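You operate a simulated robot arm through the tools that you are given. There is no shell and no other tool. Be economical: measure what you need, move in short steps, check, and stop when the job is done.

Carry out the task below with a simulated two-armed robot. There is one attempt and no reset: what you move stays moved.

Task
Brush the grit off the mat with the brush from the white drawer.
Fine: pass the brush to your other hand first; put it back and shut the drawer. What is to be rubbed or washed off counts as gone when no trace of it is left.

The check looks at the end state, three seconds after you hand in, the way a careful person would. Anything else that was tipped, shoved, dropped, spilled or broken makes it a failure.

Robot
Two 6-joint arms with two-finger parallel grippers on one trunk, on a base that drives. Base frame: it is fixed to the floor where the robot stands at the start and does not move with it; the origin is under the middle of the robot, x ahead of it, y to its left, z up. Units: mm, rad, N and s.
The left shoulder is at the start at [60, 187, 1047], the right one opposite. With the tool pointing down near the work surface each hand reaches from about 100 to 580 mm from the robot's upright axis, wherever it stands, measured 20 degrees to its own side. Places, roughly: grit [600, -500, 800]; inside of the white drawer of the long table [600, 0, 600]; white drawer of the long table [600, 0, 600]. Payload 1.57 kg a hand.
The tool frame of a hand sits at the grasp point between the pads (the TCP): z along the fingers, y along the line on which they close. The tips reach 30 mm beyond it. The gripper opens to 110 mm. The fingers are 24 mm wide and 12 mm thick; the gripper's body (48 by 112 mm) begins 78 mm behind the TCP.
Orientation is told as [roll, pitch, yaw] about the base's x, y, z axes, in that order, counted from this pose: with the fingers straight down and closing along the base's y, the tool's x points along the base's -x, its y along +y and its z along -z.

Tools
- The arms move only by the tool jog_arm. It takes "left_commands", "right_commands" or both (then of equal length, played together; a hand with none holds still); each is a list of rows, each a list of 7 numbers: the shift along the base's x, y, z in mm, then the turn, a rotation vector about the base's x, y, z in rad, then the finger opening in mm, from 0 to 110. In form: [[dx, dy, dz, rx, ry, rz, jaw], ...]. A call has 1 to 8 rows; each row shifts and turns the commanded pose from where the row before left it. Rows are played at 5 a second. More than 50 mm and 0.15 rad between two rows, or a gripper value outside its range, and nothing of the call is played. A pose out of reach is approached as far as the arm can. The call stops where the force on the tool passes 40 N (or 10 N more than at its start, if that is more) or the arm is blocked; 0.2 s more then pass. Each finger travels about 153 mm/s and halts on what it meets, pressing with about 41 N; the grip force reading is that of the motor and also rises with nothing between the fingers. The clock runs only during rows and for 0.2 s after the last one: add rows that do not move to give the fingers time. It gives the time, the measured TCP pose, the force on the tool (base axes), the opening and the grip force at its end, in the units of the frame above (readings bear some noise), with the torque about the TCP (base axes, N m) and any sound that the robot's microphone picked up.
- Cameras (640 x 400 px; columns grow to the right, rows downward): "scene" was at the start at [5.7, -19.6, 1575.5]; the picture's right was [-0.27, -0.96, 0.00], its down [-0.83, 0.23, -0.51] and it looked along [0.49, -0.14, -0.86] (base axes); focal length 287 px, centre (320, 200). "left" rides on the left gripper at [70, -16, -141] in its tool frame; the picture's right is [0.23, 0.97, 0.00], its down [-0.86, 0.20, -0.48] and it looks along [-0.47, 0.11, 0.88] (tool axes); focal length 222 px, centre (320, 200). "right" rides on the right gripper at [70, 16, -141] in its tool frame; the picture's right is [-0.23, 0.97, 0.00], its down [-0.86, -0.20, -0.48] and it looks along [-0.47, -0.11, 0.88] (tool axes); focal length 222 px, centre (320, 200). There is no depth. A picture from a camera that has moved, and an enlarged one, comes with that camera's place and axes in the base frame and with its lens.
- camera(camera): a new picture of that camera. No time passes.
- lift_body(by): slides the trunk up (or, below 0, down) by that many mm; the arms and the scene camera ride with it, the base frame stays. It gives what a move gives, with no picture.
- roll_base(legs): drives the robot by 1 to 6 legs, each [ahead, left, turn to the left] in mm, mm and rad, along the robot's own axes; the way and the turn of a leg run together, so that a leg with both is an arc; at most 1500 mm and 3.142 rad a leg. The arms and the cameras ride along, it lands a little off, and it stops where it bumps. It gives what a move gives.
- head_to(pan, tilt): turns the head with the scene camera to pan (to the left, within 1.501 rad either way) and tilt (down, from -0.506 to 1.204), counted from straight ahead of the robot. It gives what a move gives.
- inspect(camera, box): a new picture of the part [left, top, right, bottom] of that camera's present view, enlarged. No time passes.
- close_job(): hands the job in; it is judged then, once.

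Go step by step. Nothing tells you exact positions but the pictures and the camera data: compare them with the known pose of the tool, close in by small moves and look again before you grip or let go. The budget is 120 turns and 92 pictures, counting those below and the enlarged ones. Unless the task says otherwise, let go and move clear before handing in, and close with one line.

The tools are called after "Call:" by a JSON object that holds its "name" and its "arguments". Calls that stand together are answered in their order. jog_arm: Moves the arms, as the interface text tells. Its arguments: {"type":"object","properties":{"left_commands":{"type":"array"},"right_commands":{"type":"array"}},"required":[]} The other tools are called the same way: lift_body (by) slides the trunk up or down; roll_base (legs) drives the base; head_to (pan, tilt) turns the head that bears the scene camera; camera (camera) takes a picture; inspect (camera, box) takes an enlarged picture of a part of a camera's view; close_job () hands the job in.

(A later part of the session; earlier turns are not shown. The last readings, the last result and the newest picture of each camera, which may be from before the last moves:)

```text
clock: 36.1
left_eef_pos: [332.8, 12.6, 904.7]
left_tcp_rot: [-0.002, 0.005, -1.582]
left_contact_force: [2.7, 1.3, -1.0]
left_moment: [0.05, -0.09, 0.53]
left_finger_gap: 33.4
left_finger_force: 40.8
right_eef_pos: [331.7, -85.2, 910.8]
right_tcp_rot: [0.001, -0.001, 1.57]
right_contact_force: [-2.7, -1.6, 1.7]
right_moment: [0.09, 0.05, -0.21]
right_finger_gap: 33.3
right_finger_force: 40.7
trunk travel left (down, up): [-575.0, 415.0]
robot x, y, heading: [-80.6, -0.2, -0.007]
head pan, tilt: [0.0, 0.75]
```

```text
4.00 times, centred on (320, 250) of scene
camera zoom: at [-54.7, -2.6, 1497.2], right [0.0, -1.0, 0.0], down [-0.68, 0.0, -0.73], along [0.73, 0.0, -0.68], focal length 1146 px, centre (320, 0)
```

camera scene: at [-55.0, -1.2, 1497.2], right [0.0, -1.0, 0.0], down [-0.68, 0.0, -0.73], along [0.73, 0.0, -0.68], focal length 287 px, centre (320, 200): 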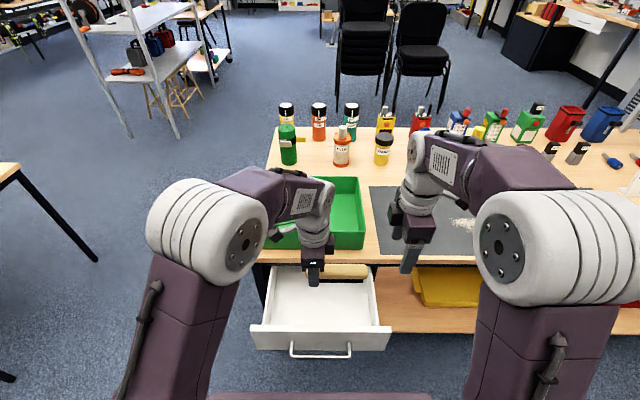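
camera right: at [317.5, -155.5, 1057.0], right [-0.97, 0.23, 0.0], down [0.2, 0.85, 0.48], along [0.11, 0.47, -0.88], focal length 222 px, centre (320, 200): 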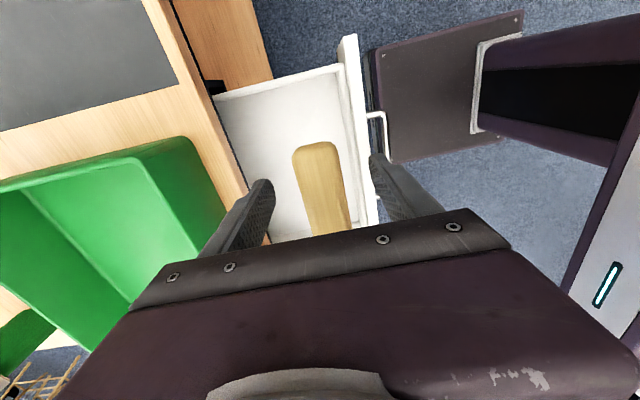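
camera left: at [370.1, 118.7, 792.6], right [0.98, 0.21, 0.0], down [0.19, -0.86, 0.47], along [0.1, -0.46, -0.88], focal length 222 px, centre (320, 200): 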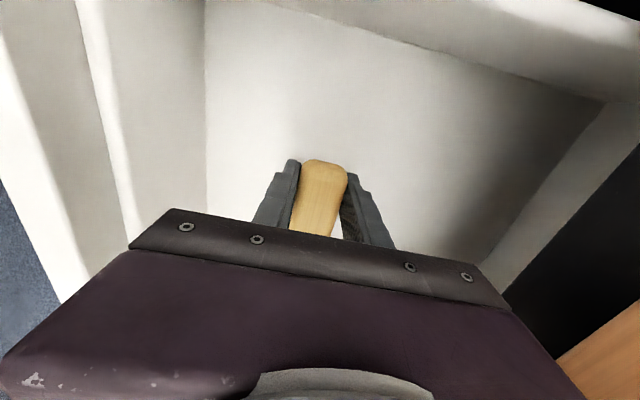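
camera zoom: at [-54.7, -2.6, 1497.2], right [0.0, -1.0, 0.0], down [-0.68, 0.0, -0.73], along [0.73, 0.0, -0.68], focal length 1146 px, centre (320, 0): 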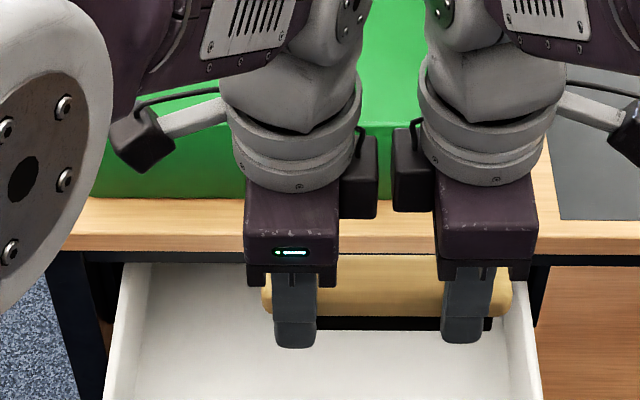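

Both hands hold it. Now I'll release with the left hand and lift it clear.

Call:
{"name": "jog_arm", "arguments": {"left_commands": [[0, 0, 0, 0, 0, 0, 60], [0, 0, 0, 0, 0, 0, 60], [0, 0, 30, 0, 0, 0, 60], [0, 5, 40, 0, 0, 0, 60], [-20, 30, 30, 0, 0, 0, 60], [-20, 40, 0, 0, 0, 0, 60], [-20, 40, 0, 0, 0, 0, 60], [-20, 40, 0, 0, 0, 0, 60]]}}

Call:
{"name": "camera", "arguments": {"camera": "scene"}}

Call:
{"name": "camera", "arguments": {"camera": "right"}}

```text
clock: 37.9
left_eef_pos: [252.5, 167.6, 1005.9]
left_tcp_rot: [-0.002, 0.004, -1.584]
left_contact_force: [-0.4, 0.3, 0.5]
left_moment: [-0.01, -0.04, 0.01]
left_finger_gap: 59.9
left_finger_force: 0.0
right_eef_pos: [329.7, -84.6, 910.7]
right_tcp_rot: [-0.002, 0.003, 1.568]
right_contact_force: [0.3, -0.5, -0.2]
right_moment: [-0.05, -0.03, 0.01]
right_finger_gap: 32.7
right_finger_force: 41.2
trunk travel left (down, up): [-575.0, 415.0]
robot x, y, heading: [-77.7, -7.2, -0.004]
head pan, tilt: [0.0, 0.75]
```

```text
58 pictures are left
camera scene: at [-55.9, -1.4, 1497.3], right [0.0, -1.0, 0.0], down [-0.68, 0.0, -0.73], along [0.73, 0.0, -0.68], focal length 287 px, centre (320, 200)
```

scene: 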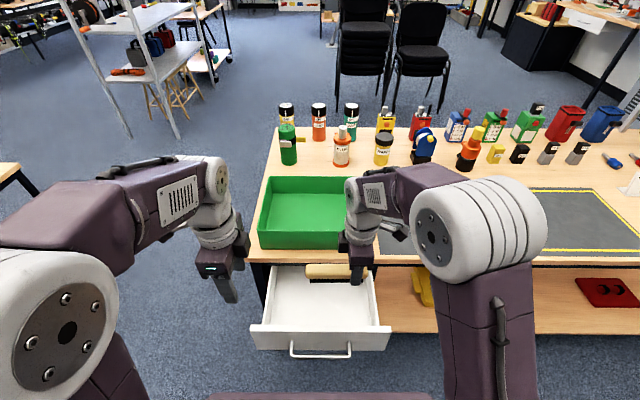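

```text
57 pictures are left
camera right: at [316.2, -155.0, 1053.5], right [-0.97, 0.23, 0.0], down [0.2, 0.86, 0.48], along [0.11, 0.47, -0.88], focal length 222 px, centre (320, 200)
```

right: 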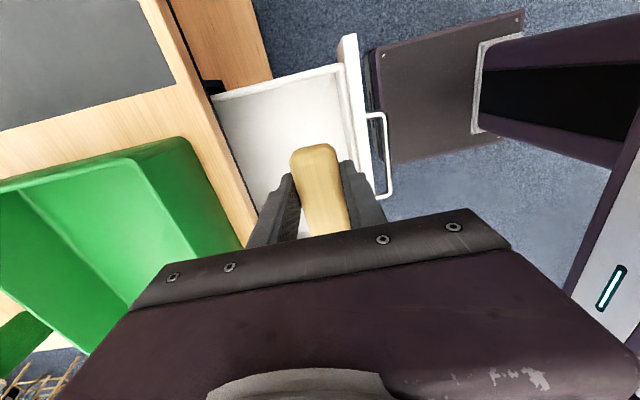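

The handover is done and the right hand holds the brush. I'll raise the trunk, drive right and a little forward to face the grit near [588, -505], then look.

Call:
{"name": "lift_body", "arguments": {"by": 120}}

Call:
{"name": "roll_base", "arguments": {"legs": [[0, -345, 0], [150, 0, 0]]}}

Call:
{"name": "head_to", "arguments": {"pan": -0.3, "tilt": 0.9}}

Call:
{"name": "camera", "arguments": {"camera": "scene"}}

Call:
{"name": "camera", "arguments": {"camera": "right"}}

```text
clock: 39.4
left_eef_pos: [253.4, 167.5, 1125.4]
left_tcp_rot: [-0.003, 0.006, -1.582]
left_contact_force: [0.4, 0.5, 0.0]
left_moment: [-0.02, -0.01, 0.01]
left_finger_gap: 60.0
left_finger_force: 0.1
right_eef_pos: [333.3, -85.7, 1031.0]
right_tcp_rot: [0.001, 0.0, 1.57]
right_contact_force: [-0.6, 0.3, -1.2]
right_moment: [0.0, 0.01, -0.01]
right_finger_gap: 33.2
right_finger_force: 40.6
trunk travel left (down, up): [-695.0, 295.0]
robot x, y, heading: [-76.1, -0.5, -0.008]
head pan, tilt: [0.0, 0.75]
```

```text
clock: 42.5
left_eef_pos: [400.5, -168.6, 1126.4]
left_tcp_rot: [0.002, 0.005, -1.587]
left_contact_force: [-0.5, 0.3, -0.2]
left_moment: [-0.02, -0.03, 0.02]
left_finger_gap: 60.1
left_finger_force: 0.0
right_eef_pos: [477.1, -421.4, 1031.4]
right_tcp_rot: [-0.003, 0.0, 1.566]
right_contact_force: [0.3, -0.4, -0.2]
right_moment: [-0.04, -0.02, 0.03]
right_finger_gap: 32.9
right_finger_force: 40.7
trunk travel left (down, up): [-695.0, 295.0]
robot x, y, heading: [69.0, -336.3, -0.007]
head pan, tilt: [0.0, 0.75]
```

```text
clock: 43.3
left_eef_pos: [402.2, -168.2, 1125.0]
left_tcp_rot: [-0.003, 0.005, -1.587]
left_contact_force: [-0.1, -0.3, -0.4]
left_moment: [0.02, 0.01, 0.01]
left_finger_gap: 59.9
left_finger_force: 0.0
right_eef_pos: [479.5, -421.2, 1031.2]
right_tcp_rot: [-0.002, 0.0, 1.566]
right_contact_force: [0.3, -0.1, -2.0]
right_moment: [-0.02, -0.01, 0.03]
right_finger_gap: 32.9
right_finger_force: 41.2
trunk travel left (down, up): [-695.0, 295.0]
robot x, y, heading: [70.0, -333.6, -0.005]
head pan, tilt: [-0.3, 0.901]
```

```text
56 pictures are left
camera scene: at [82.7, -359.9, 1605.4], right [-0.3, -0.95, 0.0], down [-0.75, 0.23, -0.62], along [0.59, -0.19, -0.78], focal length 287 px, centre (320, 200)
```

scene: 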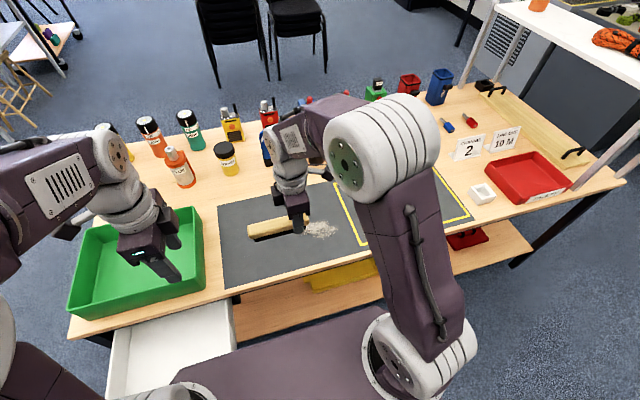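

```text
55 pictures are left
camera right: at [464.7, -491.8, 1172.8], right [-0.97, 0.23, 0.0], down [0.2, 0.85, 0.48], along [0.11, 0.47, -0.88], focal length 222 px, centre (320, 200)
```

right: 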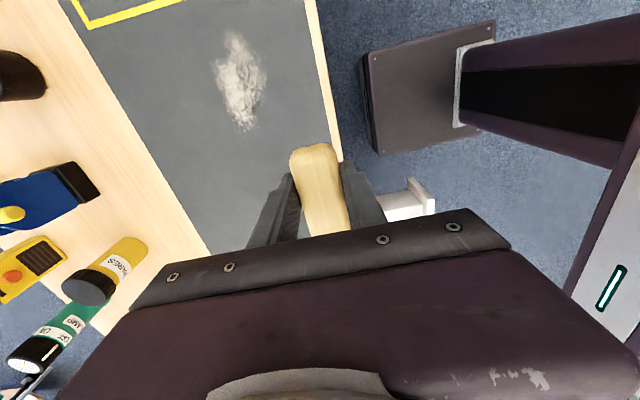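

The grit spans x 540–625, y -571 to -445. I'll drive 40 mm closer and bring the brush down at the near side of the grit, at roughly TCP [512, -555].

Call:
{"name": "roll_base", "arguments": {"legs": [[40, 0, 0]]}}

Call:
{"name": "jog_arm", "arguments": {"right_commands": [[0, -35, -30, 0, 0, 0, 0], [0, -35, -30, 0, 0, 0, 0], [0, -35, -30, 0, 0, 0, 0], [0, -30, -30, 0, 0, 0, 0], [0, 0, -40, 0, 0, 0, 0], [0, 0, 0, 0, 0, 0, 0]]}}

Call:
{"name": "camera", "arguments": {"camera": "right"}}

Call:
{"name": "camera", "arguments": {"camera": "scene"}}

```text
clock: 44.2
left_eef_pos: [437.1, -168.8, 1127.5]
left_tcp_rot: [0.002, 0.005, -1.586]
left_contact_force: [-0.3, 0.0, -0.6]
left_moment: [-0.03, -0.04, 0.0]
left_finger_gap: 60.2
left_finger_force: 0.0
right_eef_pos: [516.0, -422.1, 1034.5]
right_tcp_rot: [-0.005, 0.0, 1.567]
right_contact_force: [0.3, 0.9, -0.2]
right_moment: [-0.06, -0.05, -0.03]
right_finger_gap: 32.9
right_finger_force: 41.3
trunk travel left (down, up): [-695.0, 295.0]
robot x, y, heading: [110.6, -343.0, -0.004]
head pan, tilt: [-0.3, 0.901]
```

```text
clock: 45.6
left_eef_pos: [441.7, -170.1, 1126.1]
left_tcp_rot: [-0.002, 0.005, -1.588]
left_contact_force: [-0.1, -0.6, 0.0]
left_moment: [0.0, 0.0, 0.0]
left_finger_gap: 60.0
left_finger_force: 0.0
right_eef_pos: [521.1, -556.1, 872.6]
right_tcp_rot: [-0.001, 0.001, 1.567]
right_contact_force: [-0.2, 0.2, -1.0]
right_moment: [-0.01, -0.02, -0.04]
right_finger_gap: 33.0
right_finger_force: 41.0
trunk travel left (down, up): [-695.0, 295.0]
robot x, y, heading: [108.7, -334.7, -0.004]
head pan, tilt: [-0.3, 0.901]
```

```text
54 pictures are left
camera right: at [506.8, -626.5, 1015.0], right [-0.97, 0.23, 0.0], down [0.2, 0.85, 0.48], along [0.11, 0.47, -0.88], focal length 222 px, centre (320, 200)
```

right: 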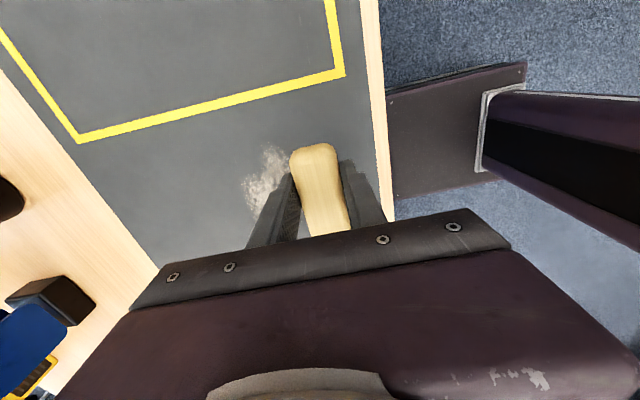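

```text
53 pictures are left
camera scene: at [121.9, -360.1, 1605.3], right [-0.3, -0.95, 0.0], down [-0.75, 0.24, -0.62], along [0.59, -0.19, -0.78], focal length 287 px, centre (320, 200)
```

scene: 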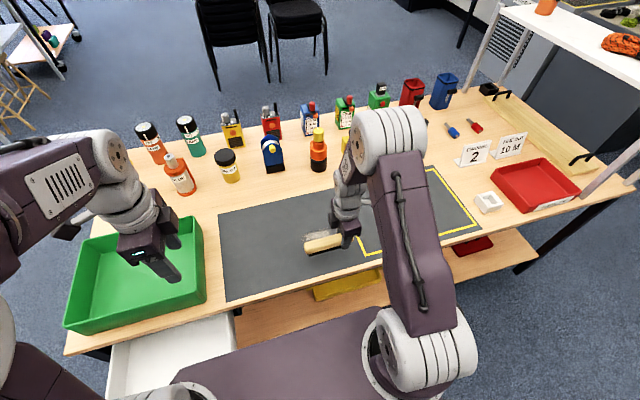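

The grit is just beyond the brush. I'll lower in small steps to feel contact.

Call:
{"name": "jog_arm", "arguments": {"right_commands": [[-6, 0, -15, 0, 0, 0, 0], [0, 0, -15, 0, 0, 0, 0], [0, 0, -5, 0, 0, 0, 0], [0, 0, 0, 0, 0, 0, 0]]}}

Call:
{"name": "jog_arm", "arguments": {"right_commands": [[0, 0, -4, 0, 0, 0, 0], [0, 0, 0, 0, 0, 0, 0]]}}

Call:
{"name": "jog_arm", "arguments": {"right_commands": [[0, 0, -4, 0, 0, 0, 0], [0, 0, 0, 0, 0, 0, 0]]}}

Call:
{"name": "camera", "arguments": {"camera": "scene"}}

```text
clock: 46.6
left_eef_pos: [441.6, -168.6, 1125.4]
left_tcp_rot: [-0.002, 0.007, -1.587]
left_contact_force: [0.4, -0.1, 0.5]
left_moment: [0.03, -0.02, -0.01]
left_finger_gap: 60.1
left_finger_force: 0.0
right_eef_pos: [513.8, -557.6, 836.1]
right_tcp_rot: [0.001, 0.0, 1.566]
right_contact_force: [0.1, 0.9, -1.8]
right_moment: [-0.07, -0.01, 0.06]
right_finger_gap: 32.8
right_finger_force: 41.0
trunk travel left (down, up): [-695.0, 295.0]
robot x, y, heading: [110.8, -331.9, -0.0]
head pan, tilt: [-0.3, 0.901]
```

```text
clock: 47.2
left_eef_pos: [442.3, -169.4, 1125.1]
left_tcp_rot: [-0.002, 0.005, -1.586]
left_contact_force: [0.5, -0.5, -0.2]
left_moment: [0.01, -0.02, -0.02]
left_finger_gap: 59.9
left_finger_force: 0.1
right_eef_pos: [514.1, -558.6, 833.9]
right_tcp_rot: [0.0, 0.0, 1.567]
right_contact_force: [-0.3, 0.0, 0.0]
right_moment: [-0.06, -0.02, 0.0]
right_finger_gap: 33.2
right_finger_force: 40.5
trunk travel left (down, up): [-695.0, 295.0]
robot x, y, heading: [110.7, -338.2, -0.009]
head pan, tilt: [-0.3, 0.901]
```

```text
clock: 47.8
left_eef_pos: [440.5, -169.5, 1124.7]
left_tcp_rot: [-0.001, 0.006, -1.586]
left_contact_force: [0.6, -0.5, 0.4]
left_moment: [0.01, 0.02, 0.02]
left_finger_gap: 60.0
left_finger_force: 0.1
right_eef_pos: [513.3, -557.2, 828.0]
right_tcp_rot: [0.0, 0.0, 1.566]
right_contact_force: [0.0, 0.2, -1.6]
right_moment: [-0.05, -0.02, 0.0]
right_finger_gap: 32.9
right_finger_force: 41.3
trunk travel left (down, up): [-695.0, 295.0]
robot x, y, heading: [109.0, -338.8, -0.005]
head pan, tilt: [-0.3, 0.901]
```

```text
52 pictures are left
camera scene: at [122.1, -360.2, 1605.3], right [-0.3, -0.95, 0.0], down [-0.75, 0.24, -0.62], along [0.59, -0.19, -0.78], focal length 287 px, centre (320, 200)
```

scene: 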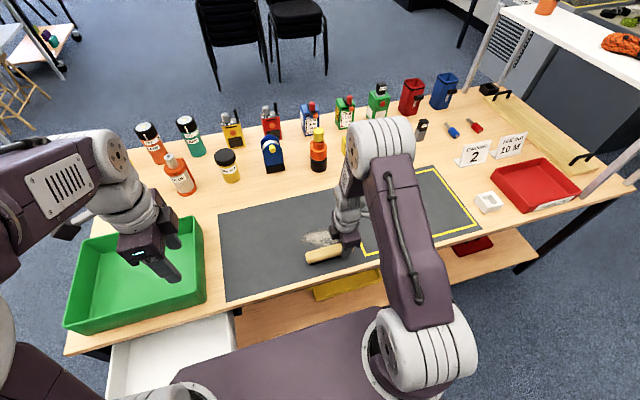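

Still no contact at z = 828. I'll continue in 3 mm steps.

Call:
{"name": "jog_arm", "arguments": {"right_commands": [[0, 0, -3, 0, 0, 0, 0], [0, 0, 0, 0, 0, 0, 0]]}}

Call:
{"name": "jog_arm", "arguments": {"right_commands": [[0, 0, -3, 0, 0, 0, 0], [0, 0, 0, 0, 0, 0, 0]]}}

Call:
{"name": "jog_arm", "arguments": {"right_commands": [[0, 0, -2, 0, 0, 0, 0], [0, 0, 0, 0, 0, 0, 0]]}}

Call:
{"name": "inspect", "arguments": {"camera": "scene", "box": [260, 190, 420, 290]}}

```text
clock: 48.4
left_eef_pos: [440.9, -169.9, 1125.2]
left_tcp_rot: [-0.001, 0.006, -1.587]
left_contact_force: [0.4, 0.3, 0.6]
left_moment: [-0.03, 0.01, 0.04]
left_finger_gap: 59.9
left_finger_force: 0.0
right_eef_pos: [512.3, -557.7, 825.7]
right_tcp_rot: [0.001, -0.001, 1.569]
right_contact_force: [0.0, -0.5, -0.7]
right_moment: [-0.02, -0.01, 0.0]
right_finger_gap: 33.1
right_finger_force: 41.5
trunk travel left (down, up): [-695.0, 295.0]
robot x, y, heading: [107.2, -337.0, -0.006]
head pan, tilt: [-0.3, 0.901]
```

```text
clock: 49.0
left_eef_pos: [441.0, -169.1, 1125.5]
left_tcp_rot: [-0.002, 0.007, -1.587]
left_contact_force: [-0.3, -0.9, 0.3]
left_moment: [0.01, -0.03, 0.04]
left_finger_gap: 59.9
left_finger_force: 0.0
right_eef_pos: [513.5, -557.3, 821.5]
right_tcp_rot: [0.0, 0.001, 1.568]
right_contact_force: [0.9, -0.4, -1.1]
right_moment: [-0.02, 0.0, 0.0]
right_finger_gap: 32.9
right_finger_force: 40.4
trunk travel left (down, up): [-695.0, 295.0]
robot x, y, heading: [109.7, -334.8, -0.005]
head pan, tilt: [-0.3, 0.901]
```

```text
clock: 49.6
left_eef_pos: [441.3, -170.4, 1124.4]
left_tcp_rot: [-0.002, 0.004, -1.586]
left_contact_force: [-0.3, 0.0, -0.1]
left_moment: [0.0, 0.02, -0.01]
left_finger_gap: 60.0
left_finger_force: 0.0
right_eef_pos: [512.1, -556.8, 820.0]
right_tcp_rot: [0.0, -0.001, 1.566]
right_contact_force: [1.4, -0.6, 0.4]
right_moment: [-0.05, 0.0, -0.01]
right_finger_gap: 32.8
right_finger_force: 41.2
trunk travel left (down, up): [-695.0, 295.0]
robot x, y, heading: [112.3, -338.4, -0.005]
head pan, tilt: [-0.3, 0.901]
```

```text
4.00 times, centred on (340, 240) of scene
camera zoom: at [122.1, -360.2, 1605.3], right [-0.3, -0.95, 0.0], down [-0.75, 0.24, -0.62], along [0.59, -0.19, -0.78], focal length 1146 px, centre (240, 40)
```

zoom: 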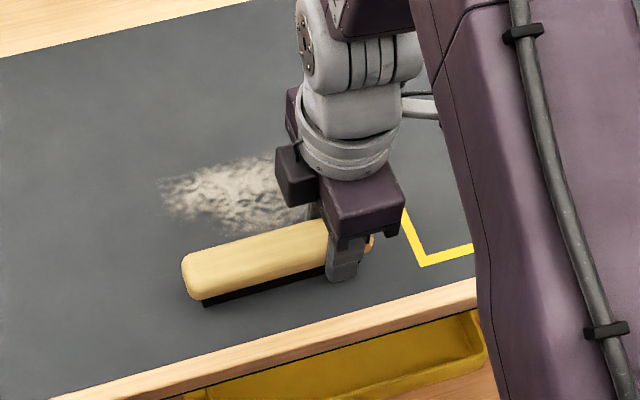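

Call:
{"name": "jog_arm", "arguments": {"right_commands": [[0, 0, -2, 0, 0, 0, 0], [0, 0, 0, 0, 0, 0, 0]]}}

Call:
{"name": "jog_arm", "arguments": {"right_commands": [[0, 0, -2, 0, 0, 0, 0], [0, 0, 0, 0, 0, 0, 0]]}}

Call:
{"name": "jog_arm", "arguments": {"right_commands": [[0, 0, -2, 0, 0, 0, 0], [0, 0, 0, 0, 0, 0, 0]]}}

Call:
{"name": "inspect", "arguments": {"camera": "scene", "box": [300, 215, 380, 265]}}

```text
clock: 50.2
left_eef_pos: [440.2, -169.9, 1127.5]
left_tcp_rot: [-0.002, 0.006, -1.587]
left_contact_force: [-0.2, -0.1, -0.7]
left_moment: [0.0, -0.03, 0.0]
left_finger_gap: 60.0
left_finger_force: 0.0
right_eef_pos: [513.2, -556.6, 818.9]
right_tcp_rot: [-0.001, -0.001, 1.566]
right_contact_force: [-1.0, -1.9, 7.9]
right_moment: [0.4, 0.1, 0.05]
right_finger_gap: 32.9
right_finger_force: 40.6
trunk travel left (down, up): [-695.0, 295.0]
robot x, y, heading: [110.1, -334.7, -0.003]
head pan, tilt: [-0.3, 0.901]
```

```text
clock: 50.8
left_eef_pos: [439.2, -169.0, 1126.9]
left_tcp_rot: [0.003, 0.005, -1.586]
left_contact_force: [0.2, 1.0, -0.5]
left_moment: [-0.03, -0.03, -0.02]
left_finger_gap: 60.1
left_finger_force: 0.1
right_eef_pos: [512.4, -557.1, 819.5]
right_tcp_rot: [-0.008, 0.002, 1.566]
right_contact_force: [2.4, -10.8, 37.7]
right_moment: [0.02, 0.15, 0.04]
right_finger_gap: 33.2
right_finger_force: 41.5
trunk travel left (down, up): [-695.0, 295.0]
robot x, y, heading: [112.5, -334.0, -0.0]
head pan, tilt: [-0.3, 0.901]
```

```text
clock: 51.1
left_eef_pos: [438.7, -169.4, 1126.5]
left_tcp_rot: [0.001, 0.004, -1.587]
left_contact_force: [-0.3, -0.3, -0.7]
left_moment: [0.01, 0.0, 0.0]
left_finger_gap: 59.8
left_finger_force: 0.1
right_eef_pos: [513.1, -556.4, 820.1]
right_tcp_rot: [-0.009, 0.002, 1.565]
right_contact_force: [-5.6, -3.8, 28.5]
right_moment: [0.55, 0.5, 0.19]
right_finger_gap: 33.0
right_finger_force: 41.2
trunk travel left (down, up): [-695.0, 295.0]
robot x, y, heading: [106.5, -335.7, -0.004]
head pan, tilt: [-0.3, 0.901]
stopped in row 1 (right hand): the force on the tool passed its limit (the readings are from after the stop); the commanded pose is now the measured one
```

```text
8.00 times, centred on (340, 240) of scene
camera zoom: at [117.8, -359.0, 1605.3], right [-0.3, -0.95, 0.0], down [-0.75, 0.24, -0.62], along [0.59, -0.19, -0.78], focal length 2293 px, centre (160, -120)
```

zoom: 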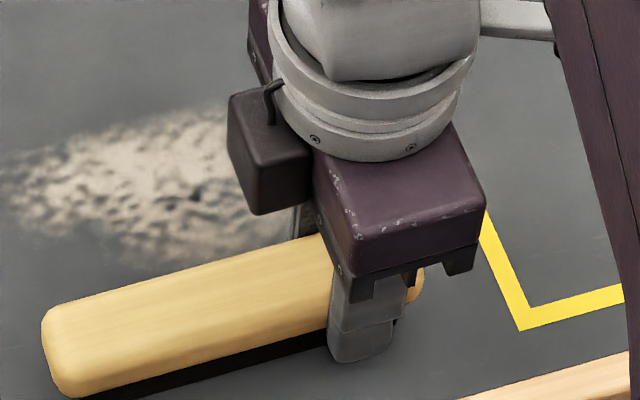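

The bristles touch at about TCP z = 819. I'll check the present load before stroking.

Call:
{"name": "jog_arm", "arguments": {"right_commands": [[0, 0, 0, 0, 0, 0, 0], [0, 0, 0, 0, 0, 0, 0]]}}

```text
clock: 51.7
left_eef_pos: [438.2, -167.5, 1127.0]
left_tcp_rot: [0.002, 0.003, -1.587]
left_contact_force: [0.6, 0.1, 0.0]
left_moment: [0.02, 0.0, 0.02]
left_finger_gap: 60.1
left_finger_force: 0.1
right_eef_pos: [512.3, -557.2, 818.8]
right_tcp_rot: [-0.01, 0.001, 1.566]
right_contact_force: [-5.3, -5.2, 32.5]
right_moment: [0.2, 0.49, 0.11]
right_finger_gap: 32.9
right_finger_force: 41.4
trunk travel left (down, up): [-695.0, 295.0]
robot x, y, heading: [110.1, -335.9, -0.004]
head pan, tilt: [-0.3, 0.901]
```

Call:
{"name": "jog_arm", "arguments": {"right_commands": [[0, 0, 1.5, 0.009, 0, 0, 0], [0, 0, 0, 0, 0, 0, 0]]}}

```text
clock: 52.3
left_eef_pos: [438.7, -169.9, 1126.3]
left_tcp_rot: [0.001, 0.003, -1.586]
left_contact_force: [0.0, 0.1, -0.4]
left_moment: [-0.02, -0.01, 0.01]
left_finger_gap: 59.8
left_finger_force: 0.2
right_eef_pos: [513.4, -557.4, 819.2]
right_tcp_rot: [-0.009, -0.008, 1.565]
right_contact_force: [-4.6, -4.0, 24.3]
right_moment: [-0.66, 0.36, -0.09]
right_finger_gap: 33.0
right_finger_force: 40.9
trunk travel left (down, up): [-695.0, 295.0]
robot x, y, heading: [112.9, -335.6, -0.002]
head pan, tilt: [-0.3, 0.901]
```

Call:
{"name": "jog_arm", "arguments": {"right_commands": [[0, 0, 1, -0.009, 0.009, 0, 0], [0, 0, 0, 0, 0, 0, 0]]}}

```text
clock: 52.9
left_eef_pos: [441.8, -168.7, 1125.8]
left_tcp_rot: [-0.003, 0.005, -1.587]
left_contact_force: [0.6, 0.1, -0.2]
left_moment: [0.01, -0.02, 0.0]
left_finger_gap: 60.0
left_finger_force: 0.1
right_eef_pos: [515.7, -555.2, 818.5]
right_tcp_rot: [0.003, 0.001, 1.566]
right_contact_force: [-2.2, 0.0, 3.0]
right_moment: [0.05, 0.03, 0.03]
right_finger_gap: 33.0
right_finger_force: 41.1
trunk travel left (down, up): [-695.0, 295.0]
robot x, y, heading: [109.5, -333.7, -0.003]
head pan, tilt: [-0.3, 0.901]
```

A light 3 N contact now. I'll press slightly and make the first stroke forward across the grit.

Call:
{"name": "jog_arm", "arguments": {"right_commands": [[0, 0, -0.8, 0, 0, 0, 0], [20, 0, 0, 0, 0, 0, 0], [20, 0, 0, 0, 0, 0, 0], [20, 0, 0, 0, 0, 0, 0], [20, 0, 0, 0, 0, 0, 0], [20, 0, 0, 0, 0, 0, 0], [20, 0, 0, 0, 0, 0, 0]]}}

Call:
{"name": "inspect", "arguments": {"camera": "scene", "box": [240, 165, 400, 265]}}

```text
clock: 54.5
left_eef_pos: [440.4, -170.5, 1125.8]
left_tcp_rot: [0.0, 0.004, -1.586]
left_contact_force: [0.3, 0.0, -0.5]
left_moment: [0.0, 0.02, -0.02]
left_finger_gap: 60.1
left_finger_force: 0.0
right_eef_pos: [634.8, -553.1, 818.1]
right_tcp_rot: [0.002, 0.002, 1.566]
right_contact_force: [-2.4, -1.1, 5.3]
right_moment: [0.09, 0.02, 0.07]
right_finger_gap: 33.0
right_finger_force: 40.9
trunk travel left (down, up): [-695.0, 295.0]
robot x, y, heading: [104.8, -335.7, -0.005]
head pan, tilt: [-0.3, 0.901]
```

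```text
4.00 times, centred on (320, 215) of scene
camera zoom: at [120.1, -359.8, 1605.5], right [-0.3, -0.95, 0.0], down [-0.75, 0.24, -0.62], along [0.59, -0.19, -0.78], focal length 1146 px, centre (320, 140)
```

zoom: 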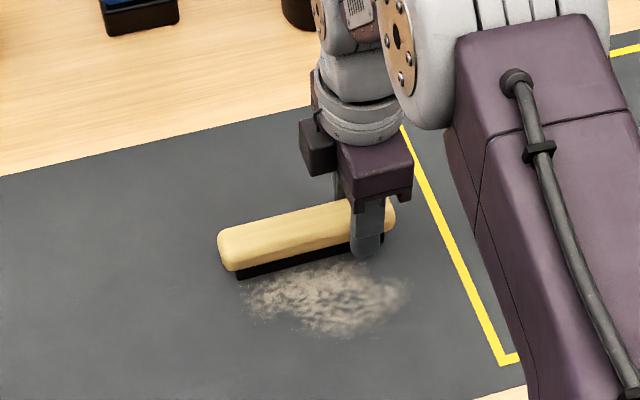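

One stroke fades the grit. It spans y -582 to -447, so I'll alternate strokes with offset lanes.

Call:
{"name": "jog_arm", "arguments": {"right_commands": [[8, -16, -0.4, 0, 0, 0, 0], [-20, 0, 0, 0, 0, 0, 0], [-20, 0, 0, 0, 0, 0, 0], [-20, 0, 0, 0, 0, 0, 0], [-20, 0, 0, 0, 0, 0, 0], [-20, 0, 0, 0, 0, 0, 0], [-20, 0, 0, 0, 0, 0, 0], [-8, 0, 0, 0, 0, 0, 0]]}}

Call:
{"name": "jog_arm", "arguments": {"right_commands": [[0, 24, 0, 0, 0, 0, 0], [20, 0, 0, 0, 0, 0, 0], [20, 0, 0, 0, 0, 0, 0], [20, 0, 0, 0, 0, 0, 0], [20, 0, 0, 0, 0, 0, 0], [20, 0, 0, 0, 0, 0, 0], [20, 0, 0, 0, 0, 0, 0], [8, 0, 0, 0, 0, 0, 0]]}}

Call:
{"name": "inspect", "arguments": {"camera": "scene", "box": [240, 165, 400, 265]}}

```text
clock: 56.3
left_eef_pos: [441.1, -169.5, 1125.0]
left_tcp_rot: [-0.002, 0.006, -1.586]
left_contact_force: [-0.2, 0.1, 0.9]
left_moment: [0.0, -0.01, 0.02]
left_finger_gap: 60.0
left_finger_force: 0.2
right_eef_pos: [515.9, -572.5, 819.3]
right_tcp_rot: [-0.001, 0.002, 1.567]
right_contact_force: [9.0, -1.6, 22.9]
right_moment: [0.13, -0.33, -0.05]
right_finger_gap: 32.9
right_finger_force: 41.2
trunk travel left (down, up): [-695.0, 295.0]
robot x, y, heading: [110.7, -335.6, -0.005]
head pan, tilt: [-0.3, 0.901]
```

```text
clock: 58.1
left_eef_pos: [441.5, -169.5, 1126.0]
left_tcp_rot: [-0.001, 0.005, -1.586]
left_contact_force: [-0.1, -0.1, -0.4]
left_moment: [-0.01, -0.01, 0.02]
left_finger_gap: 60.0
left_finger_force: 0.0
right_eef_pos: [641.0, -547.2, 819.4]
right_tcp_rot: [0.002, 0.002, 1.564]
right_contact_force: [-2.3, 1.2, 6.5]
right_moment: [-0.17, 0.03, -0.05]
right_finger_gap: 33.0
right_finger_force: 41.2
trunk travel left (down, up): [-695.0, 295.0]
robot x, y, heading: [106.1, -332.5, -0.009]
head pan, tilt: [-0.3, 0.901]
```

```text
4.00 times, centred on (320, 215) of scene
camera zoom: at [120.3, -359.8, 1605.3], right [-0.3, -0.95, 0.0], down [-0.75, 0.24, -0.62], along [0.59, -0.19, -0.78], focal length 1146 px, centre (320, 140)
```

zoom: 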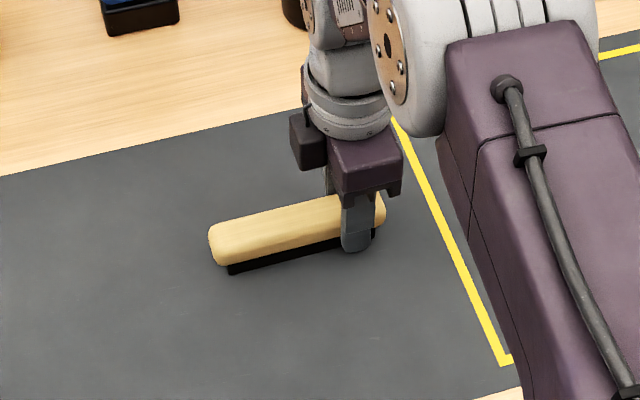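

Nearly all gone. I'll make more overlapping strokes for the edges and the area under the brush.

Call:
{"name": "jog_arm", "arguments": {"right_commands": [[10, 0, 0, 0, 0, 0, 0], [0, -40, 0, 0, 0, 0, 0], [-22, 0, 0, 0, 0, 0, 0], [-22, 0, 0, 0, 0, 0, 0], [-22, 0, 0, 0, 0, 0, 0], [-24, 0, 0, 0, 0, 0, 0], [-24, 0, 0, 0, 0, 0, 0], [-24, 0, 0, 0, 0, 0, 0]]}}

Call:
{"name": "jog_arm", "arguments": {"right_commands": [[0, 25, 0, 0, 0, 0, 0], [22, 0, 0, 0, 0, 0, 0], [22, 0, 0, 0, 0, 0, 0], [22, 0, 0, 0, 0, 0, 0], [24, 0, 0, 0, 0, 0, 0], [24, 0, 0, 0, 0, 0, 0], [24, 0, 0, 0, 0, 0, 0]]}}

Call:
{"name": "jog_arm", "arguments": {"right_commands": [[0, 28, 0, 0, 0, 0, 0], [-22, 0, 0, 0, 0, 0, 0], [-22, 0, 0, 0, 0, 0, 0], [-22, 0, 0, 0, 0, 0, 0], [-24, 0, 0, 0, 0, 0, 0], [-24, 0, 0, 0, 0, 0, 0], [-24, 0, 0, 0, 0, 0, 0]]}}

Call:
{"name": "jog_arm", "arguments": {"right_commands": [[0, 0, 30, 0, 0, 0, 0], [0, 0, 40, 0, 0, 0, 0], [0, 0, 40, 0, 0, 0, 0], [0, 0, 40, 0, 0, 0, 0], [0, 40, 30, 0, 0, 0, 0], [0, 40, 25, 0, 0, 0, 0], [0, 0, 0, 0, 0, 0, 0]]}}

Call:
{"name": "inspect", "arguments": {"camera": "scene", "box": [240, 165, 400, 265]}}

Call:
{"name": "camera", "arguments": {"camera": "right"}}

```text
clock: 59.9
left_eef_pos: [442.7, -169.8, 1126.9]
left_tcp_rot: [-0.002, 0.005, -1.587]
left_contact_force: [-1.0, -0.6, 0.5]
left_moment: [0.0, 0.01, 0.01]
left_finger_gap: 59.9
left_finger_force: 0.1
right_eef_pos: [516.1, -587.8, 820.5]
right_tcp_rot: [0.002, 0.0, 1.568]
right_contact_force: [-0.4, 0.0, -1.1]
right_moment: [-0.06, 0.0, 0.02]
right_finger_gap: 33.1
right_finger_force: 41.1
trunk travel left (down, up): [-695.0, 295.0]
robot x, y, heading: [111.4, -338.2, -0.004]
head pan, tilt: [-0.3, 0.901]
```

```text
clock: 61.5
left_eef_pos: [440.2, -169.5, 1126.9]
left_tcp_rot: [0.0, 0.004, -1.586]
left_contact_force: [-0.3, -0.8, 0.2]
left_moment: [0.03, 0.0, -0.01]
left_finger_gap: 60.0
left_finger_force: 0.0
right_eef_pos: [652.0, -563.7, 820.0]
right_tcp_rot: [0.0, 0.001, 1.566]
right_contact_force: [-1.0, -0.5, 3.0]
right_moment: [-0.12, -0.03, -0.02]
right_finger_gap: 33.2
right_finger_force: 40.9
trunk travel left (down, up): [-695.0, 295.0]
robot x, y, heading: [109.7, -333.9, 0.003]
head pan, tilt: [-0.3, 0.901]
```

```text
clock: 63.1
left_eef_pos: [439.7, -169.0, 1126.3]
left_tcp_rot: [-0.001, 0.005, -1.586]
left_contact_force: [0.1, -1.0, 0.1]
left_moment: [0.01, 0.0, -0.01]
left_finger_gap: 59.9
left_finger_force: 0.1
right_eef_pos: [515.8, -535.5, 819.6]
right_tcp_rot: [-0.001, 0.003, 1.567]
right_contact_force: [11.7, -1.0, 28.2]
right_moment: [0.5, -0.19, -0.28]
right_finger_gap: 32.8
right_finger_force: 40.6
trunk travel left (down, up): [-695.0, 295.0]
robot x, y, heading: [105.3, -335.6, -0.004]
head pan, tilt: [-0.3, 0.901]
```

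```text
clock: 64.7
left_eef_pos: [441.2, -171.1, 1125.2]
left_tcp_rot: [-0.001, 0.006, -1.585]
left_contact_force: [0.0, -1.1, 0.0]
left_moment: [0.03, -0.01, 0.04]
left_finger_gap: 59.9
left_finger_force: 0.0
right_eef_pos: [516.9, -454.1, 1025.2]
right_tcp_rot: [0.003, 0.0, 1.565]
right_contact_force: [-0.1, -0.9, -0.8]
right_moment: [0.0, 0.03, 0.03]
right_finger_gap: 32.9
right_finger_force: 41.2
trunk travel left (down, up): [-695.0, 295.0]
robot x, y, heading: [107.0, -337.8, -0.008]
head pan, tilt: [-0.3, 0.901]
```

```text
4.00 times, centred on (320, 215) of scene
camera zoom: at [122.4, -361.6, 1605.3], right [-0.3, -0.95, 0.0], down [-0.75, 0.24, -0.62], along [0.59, -0.19, -0.78], focal length 1146 px, centre (320, 140)
```

zoom: 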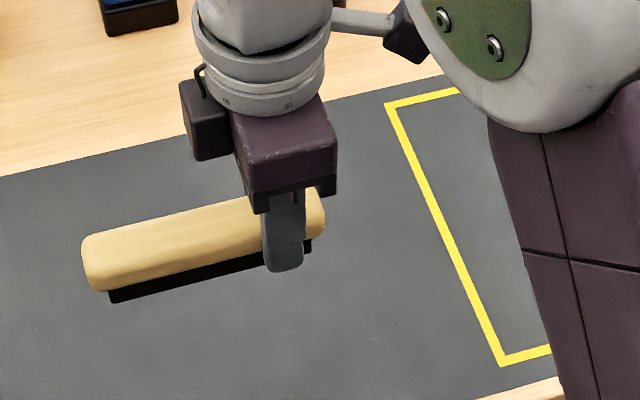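

```text
46 pictures are left
camera right: at [502.8, -524.0, 1166.6], right [-0.97, 0.23, 0.0], down [0.21, 0.85, 0.48], along [0.11, 0.47, -0.88], focal length 222 px, centre (320, 200)
```

right: 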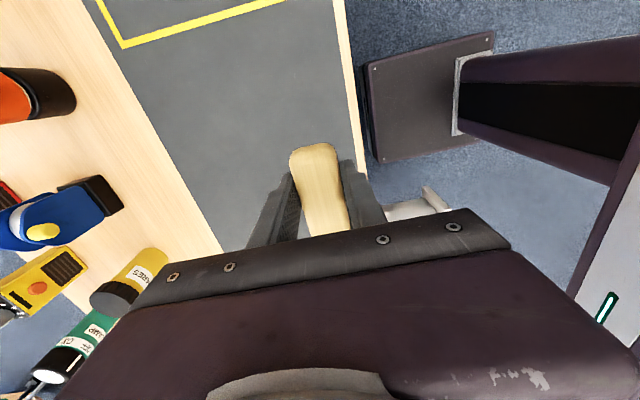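

The mat looks clean. I'll inspect closely for leftover traces.

Call:
{"name": "inspect", "arguments": {"camera": "right", "box": [140, 20, 360, 160]}}

Call:
{"name": "inspect", "arguments": {"camera": "scene", "box": [290, 200, 390, 262]}}

```text
2.86 times, centred on (250, 90) of right
camera zoom: at [502.8, -524.0, 1166.6], right [-0.97, 0.23, 0.0], down [0.21, 0.85, 0.48], along [0.11, 0.47, -0.88], focal length 635 px, centre (520, 514)
```

zoom: 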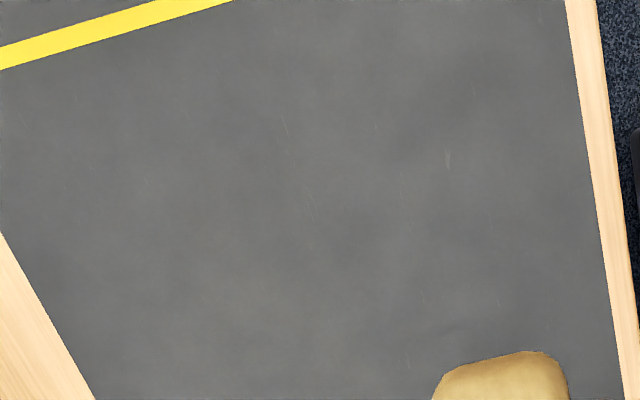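

```text
6.40 times, centred on (340, 231) of scene
camera zoom: at [122.4, -361.6, 1605.3], right [-0.3, -0.95, 0.0], down [-0.75, 0.24, -0.62], along [0.59, -0.19, -0.78], focal length 1834 px, centre (192, 2)
```

zoom: 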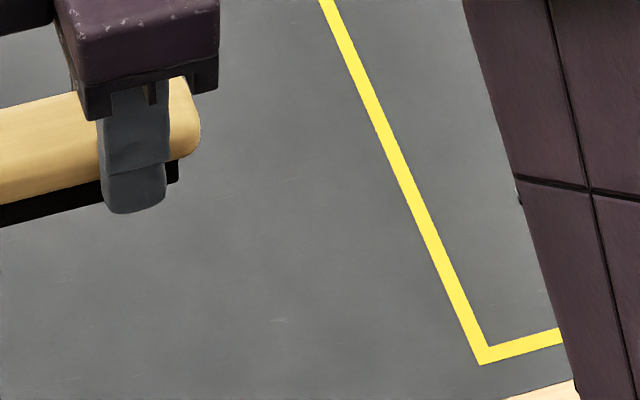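

Call:
{"name": "inspect", "arguments": {"camera": "right", "box": [180, 60, 310, 141]}}

Call:
{"name": "inspect", "arguments": {"camera": "scene", "box": [220, 165, 420, 290]}}

```text
4.92 times, centred on (245, 100) of right
camera zoom: at [502.8, -524.0, 1166.6], right [-0.97, 0.23, 0.0], down [0.21, 0.85, 0.48], along [0.11, 0.47, -0.88], focal length 1094 px, centre (689, 690)
```

zoom: 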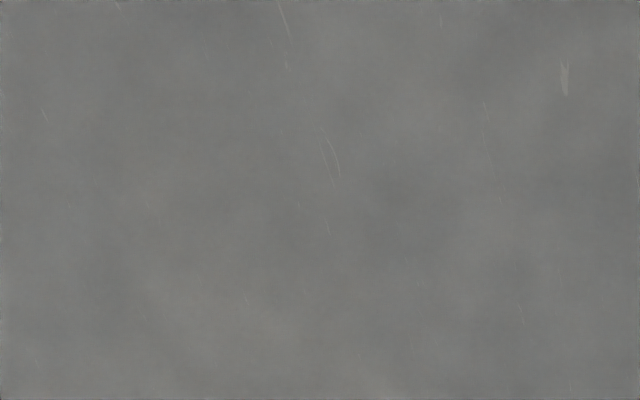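

```text
3.20 times, centred on (320, 228) of scene
camera zoom: at [122.4, -361.6, 1605.3], right [-0.3, -0.95, 0.0], down [-0.75, 0.24, -0.62], along [0.59, -0.19, -0.78], focal length 917 px, centre (320, 112)
```

zoom: 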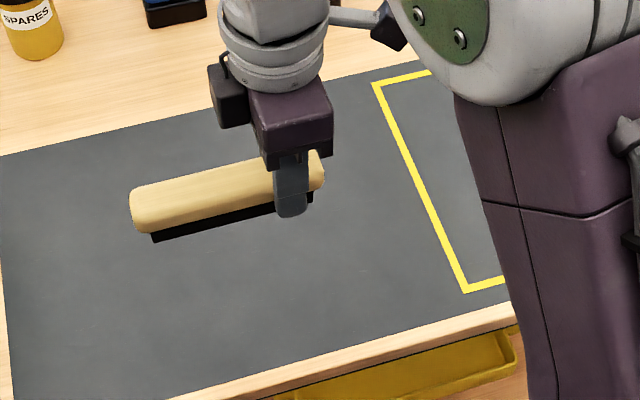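

The mat appears clean; the faint marks look like mat texture. To be sure, I'll do one more set of pulling strokes, since those carry more pressure.

Call:
{"name": "jog_arm", "arguments": {"right_commands": [[35, -30, -25, 0, 0, 0, 0], [35, -30, -20, 0, 0, 0, 0], [35, -20, -20, 0, 0, 0, 0], [33, -20, -20, 0, 0, 0, 0], [0, 0, -40, 0, 0, 0, 0], [0, 0, -40, 0, 0, 0, 0], [0, 0, -35, 0, 0, 0, 0], [0, 0, -4.5, 0, 0, 0, 0]]}}

Call:
{"name": "jog_arm", "arguments": {"right_commands": [[-22, 0, 0, 0, 0, 0, 0], [-22, 0, 0, 0, 0, 0, 0], [-22, 0, 0, 0, 0, 0, 0], [-22, 0, 0, 0, 0, 0, 0], [-22, 0, 0, 0, 0, 0, 0], [-22, 0, 0, 0, 0, 0, 0]]}}

Call:
{"name": "jog_arm", "arguments": {"right_commands": [[0, -25, 0, 0, 0, 0, 0], [22, 0, 0, 0, 0, 0, 0], [22, 0, 0, 0, 0, 0, 0], [22, 0, 0, 0, 0, 0, 0], [22, 0, 0, 0, 0, 0, 0], [22, 0, 0, 0, 0, 0, 0], [22, 0, 0, 0, 0, 0, 0]]}}

Call:
{"name": "jog_arm", "arguments": {"right_commands": [[-22, 0, 0, 0, 0, 0, 0], [-22, 0, 0, 0, 0, 0, 0], [-22, 0, 0, 0, 0, 0, 0], [-22, 0, 0, 0, 0, 0, 0], [-22, 0, 0, 0, 0, 0, 0], [-22, 0, 0, 0, 0, 0, 0]]}}

Call:
{"name": "jog_arm", "arguments": {"right_commands": [[0, 0, 30, 0, 0, 0, 0], [0, 0, 40, 0, 0, 0, 0], [0, 0, 40, 0, 0, 0, 0], [0, 20, 40, 0, 0, 0, 0], [0, 40, 30, 0, 0, 0, 0], [-20, 40, 25, 0, 0, 0, 0], [-20, 40, 0, 0, 0, 0, 0], [-20, 30, 0, 0, 0, 0, 0]]}}

Call:
{"name": "inspect", "arguments": {"camera": "scene", "box": [270, 165, 430, 265]}}

Call:
{"name": "camera", "arguments": {"camera": "right"}}

```text
refused: row 1 steps farther than a row can; nothing moved
```

```text
clock: 66.1
left_eef_pos: [440.0, -169.5, 1126.2]
left_tcp_rot: [-0.002, 0.004, -1.588]
left_contact_force: [0.1, 0.6, -0.4]
left_moment: [0.0, 0.0, 0.01]
left_finger_gap: 60.0
left_finger_force: 0.0
right_eef_pos: [381.8, -455.5, 1024.6]
right_tcp_rot: [0.003, 0.0, 1.566]
right_contact_force: [-0.4, 0.4, -1.3]
right_moment: [-0.02, -0.01, -0.03]
right_finger_gap: 32.9
right_finger_force: 41.3
trunk travel left (down, up): [-695.0, 295.0]
robot x, y, heading: [108.2, -335.4, -0.008]
head pan, tilt: [-0.3, 0.901]
```

```text
clock: 67.7
left_eef_pos: [442.8, -170.2, 1125.4]
left_tcp_rot: [-0.002, 0.006, -1.586]
left_contact_force: [0.5, 0.4, -0.9]
left_moment: [0.01, 0.02, 0.01]
left_finger_gap: 60.0
left_finger_force: 0.0
right_eef_pos: [518.2, -481.8, 1021.4]
right_tcp_rot: [0.004, 0.001, 1.565]
right_contact_force: [0.3, 0.4, -0.9]
right_moment: [-0.03, 0.01, -0.01]
right_finger_gap: 33.4
right_finger_force: 41.4
trunk travel left (down, up): [-695.0, 295.0]
robot x, y, heading: [112.8, -332.8, -0.003]
head pan, tilt: [-0.3, 0.901]
```

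```text
clock: 69.1
left_eef_pos: [441.7, -169.9, 1125.8]
left_tcp_rot: [0.001, 0.006, -1.587]
left_contact_force: [0.1, 1.3, 0.6]
left_moment: [0.0, -0.01, 0.01]
left_finger_gap: 59.9
left_finger_force: 0.0
right_eef_pos: [381.6, -482.1, 1022.7]
right_tcp_rot: [0.002, 0.001, 1.566]
right_contact_force: [0.3, 0.3, -0.7]
right_moment: [-0.07, 0.0, -0.01]
right_finger_gap: 33.0
right_finger_force: 41.1
trunk travel left (down, up): [-695.0, 295.0]
robot x, y, heading: [104.9, -339.9, -0.006]
head pan, tilt: [-0.3, 0.901]
```

```text
refused: row 6 steps farther than a row can; nothing moved
```

```text
4.00 times, centred on (350, 215) of scene
camera zoom: at [120.7, -360.3, 1605.3], right [-0.3, -0.95, 0.0], down [-0.75, 0.24, -0.62], along [0.59, -0.19, -0.78], focal length 1146 px, centre (200, 140)
```

zoom: 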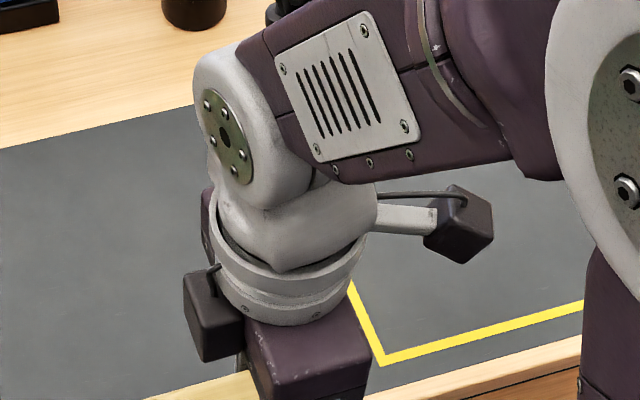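

```text
40 pictures are left
camera right: at [366.6, -551.9, 1165.0], right [-0.97, 0.23, 0.0], down [0.2, 0.85, 0.48], along [0.11, 0.47, -0.88], focal length 222 px, centre (320, 200)
```

right: 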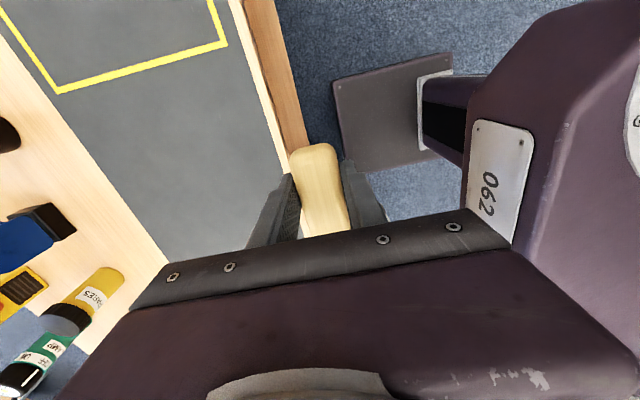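

Rows over the limit were refused and the rest played harmlessly in the air. I'll redo the set with smaller steps.

Call:
{"name": "jog_arm", "arguments": {"right_commands": [[45, -10, -10, 0, 0, 0, 0], [45, -10, -10, 0, 0, 0, 0], [45, -10, -10, 0, 0, 0, 0], [45, -10, -10, 0, 0, 0, 0], [45, -10, -10, 0, 0, 0, 0], [35, -10, -20, 0, 0, 0, 0], [12, -10, -40, 0, 0, 0, 0], [0, 0, -40, 0, 0, 0, 0]]}}

Call:
{"name": "jog_arm", "arguments": {"right_commands": [[0, 0, -30, 0, 0, 0, 0], [0, 0, -20, 0, 0, 0, 0], [0, 0, -3, 0, 0, 0, 0], [0, 0, 0, 0, 0, 0, 0]]}}

```text
clock: 70.9
left_eef_pos: [442.4, -169.4, 1126.9]
left_tcp_rot: [-0.004, 0.007, -1.586]
left_contact_force: [-0.4, 0.5, -0.3]
left_moment: [0.0, 0.0, -0.03]
left_finger_gap: 59.8
left_finger_force: 0.1
right_eef_pos: [657.7, -549.7, 873.1]
right_tcp_rot: [0.005, 0.0, 1.565]
right_contact_force: [0.6, -0.6, -0.9]
right_moment: [-0.03, -0.01, -0.02]
right_finger_gap: 32.9
right_finger_force: 41.5
trunk travel left (down, up): [-695.0, 295.0]
robot x, y, heading: [109.5, -339.8, -0.001]
head pan, tilt: [-0.3, 0.901]
```

```text
clock: 71.9
left_eef_pos: [442.7, -169.1, 1126.6]
left_tcp_rot: [-0.001, 0.005, -1.587]
left_contact_force: [-0.1, -0.2, 0.1]
left_moment: [0.0, 0.01, 0.03]
left_finger_gap: 60.0
left_finger_force: 0.2
right_eef_pos: [655.5, -550.7, 818.0]
right_tcp_rot: [0.004, 0.002, 1.565]
right_contact_force: [-0.3, 0.3, -1.5]
right_moment: [-0.05, -0.04, 0.03]
right_finger_gap: 32.8
right_finger_force: 40.7
trunk travel left (down, up): [-695.0, 295.0]
robot x, y, heading: [104.8, -335.6, -0.008]
head pan, tilt: [-0.3, 0.901]
```

Call:
{"name": "jog_arm", "arguments": {"right_commands": [[0, 0, -1.5, 0, 0, 0, 0], [-22, 0, 0, 0, 0, 0, 0], [-22, 0, 0, 0, 0, 0, 0], [-22, 0, 0, 0, 0, 0, 0], [-22, 0, 0, 0, 0, 0, 0], [-22, 0, 0, 0, 0, 0, 0], [-22, 0, 0, 0, 0, 0, 0]]}}

Call:
{"name": "jog_arm", "arguments": {"right_commands": [[0, -25, 0, 0, 0, 0, 0], [22, 0, 0, 0, 0, 0, 0], [22, 0, 0, 0, 0, 0, 0], [22, 0, 0, 0, 0, 0, 0], [22, 0, 0, 0, 0, 0, 0], [22, 0, 0, 0, 0, 0, 0], [22, 0, 0, 0, 0, 0, 0]]}}

Call:
{"name": "jog_arm", "arguments": {"right_commands": [[0, 12, 0, 0, 0, 0, 0], [-22, 0, 0, 0, 0, 0, 0], [-22, 0, 0, 0, 0, 0, 0], [-22, 0, 0, 0, 0, 0, 0], [-22, 0, 0, 0, 0, 0, 0], [-22, 0, 0, 0, 0, 0, 0], [-22, 0, 0, 0, 0, 0, 0]]}}

Call:
{"name": "jog_arm", "arguments": {"right_commands": [[0, 0, 30, 0, 0, 0, 0], [0, 0, 40, 0, 0, 0, 0], [0, 0, 40, 0, 0, 0, 0], [-40, 20, 20, 0, 0, 0, 0], [-40, 20, 20, 0, 0, 0, 0], [-30, 30, 20, 0, 0, 0, 0], [-30, 30, 20, 0, 0, 0, 0]]}}

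Call:
{"name": "inspect", "arguments": {"camera": "right", "box": [60, 20, 300, 170]}}

Call:
{"name": "inspect", "arguments": {"camera": "scene", "box": [250, 165, 410, 265]}}

```text
clock: 73.5
left_eef_pos: [441.6, -168.8, 1125.7]
left_tcp_rot: [-0.002, 0.005, -1.588]
left_contact_force: [0.7, 0.6, -0.6]
left_moment: [0.0, 0.04, -0.02]
left_finger_gap: 60.1
left_finger_force: 0.0
right_eef_pos: [524.1, -550.0, 818.9]
right_tcp_rot: [0.0, 0.002, 1.566]
right_contact_force: [1.6, 0.9, 5.8]
right_moment: [0.16, -0.08, -0.04]
right_finger_gap: 32.8
right_finger_force: 40.8
trunk travel left (down, up): [-695.0, 295.0]
robot x, y, heading: [107.1, -333.2, -0.004]
head pan, tilt: [-0.3, 0.901]
```

```text
clock: 75.1
left_eef_pos: [439.5, -168.0, 1125.4]
left_tcp_rot: [0.002, 0.004, -1.587]
left_contact_force: [-0.1, 0.3, 0.7]
left_moment: [-0.01, 0.0, 0.02]
left_finger_gap: 59.6
left_finger_force: 0.0
right_eef_pos: [656.8, -574.9, 818.6]
right_tcp_rot: [0.0, 0.002, 1.565]
right_contact_force: [-5.3, -1.3, 16.0]
right_moment: [-0.03, 0.12, 0.07]
right_finger_gap: 32.9
right_finger_force: 40.5
trunk travel left (down, up): [-695.0, 295.0]
robot x, y, heading: [108.5, -335.7, -0.001]
head pan, tilt: [-0.3, 0.901]
```

```text
clock: 76.7
left_eef_pos: [440.6, -168.8, 1125.5]
left_tcp_rot: [0.0, 0.004, -1.588]
left_contact_force: [0.0, -0.1, 0.6]
left_moment: [-0.01, 0.0, 0.01]
left_finger_gap: 60.1
left_finger_force: 0.1
right_eef_pos: [522.8, -564.0, 819.2]
right_tcp_rot: [-0.004, 0.004, 1.567]
right_contact_force: [13.7, 0.6, 34.9]
right_moment: [0.49, -0.27, -0.27]
right_finger_gap: 32.7
right_finger_force: 41.4
trunk travel left (down, up): [-695.0, 295.0]
robot x, y, heading: [108.1, -335.5, -0.005]
head pan, tilt: [-0.3, 0.901]
```

```text
clock: 78.3
left_eef_pos: [440.3, -168.6, 1127.0]
left_tcp_rot: [-0.002, 0.005, -1.589]
left_contact_force: [-0.4, -0.5, -0.2]
left_moment: [0.01, -0.04, -0.01]
left_finger_gap: 60.1
left_finger_force: 0.1
right_eef_pos: [380.9, -458.7, 1008.0]
right_tcp_rot: [0.004, 0.002, 1.566]
right_contact_force: [0.2, 0.5, -1.0]
right_moment: [-0.06, -0.03, 0.01]
right_finger_gap: 32.9
right_finger_force: 41.1
trunk travel left (down, up): [-695.0, 295.0]
robot x, y, heading: [109.5, -335.2, -0.01]
head pan, tilt: [-0.3, 0.901]
```

```text
2.67 times, centred on (180, 95) of right
camera zoom: at [366.0, -528.4, 1150.3], right [-0.97, 0.23, 0.0], down [0.2, 0.85, 0.48], along [0.11, 0.46, -0.88], focal length 592 px, centre (693, 480)
```

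zoom: 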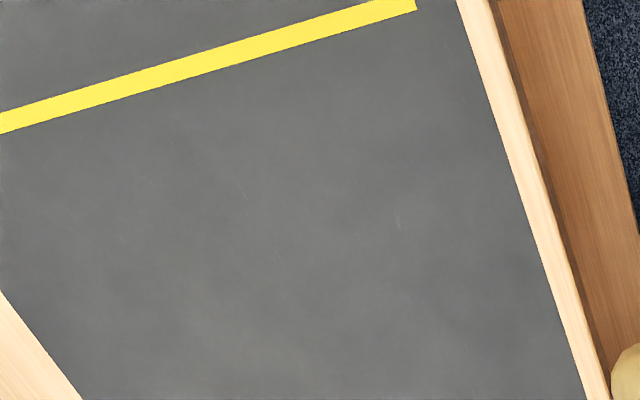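

```text
4.00 times, centred on (330, 215) of scene
camera zoom: at [119.8, -359.3, 1605.3], right [-0.3, -0.95, 0.0], down [-0.75, 0.24, -0.62], along [0.59, -0.19, -0.78], focal length 1146 px, centre (280, 140)
```

zoom: 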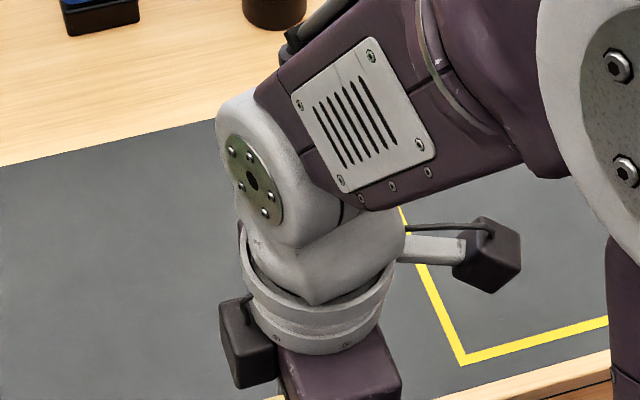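

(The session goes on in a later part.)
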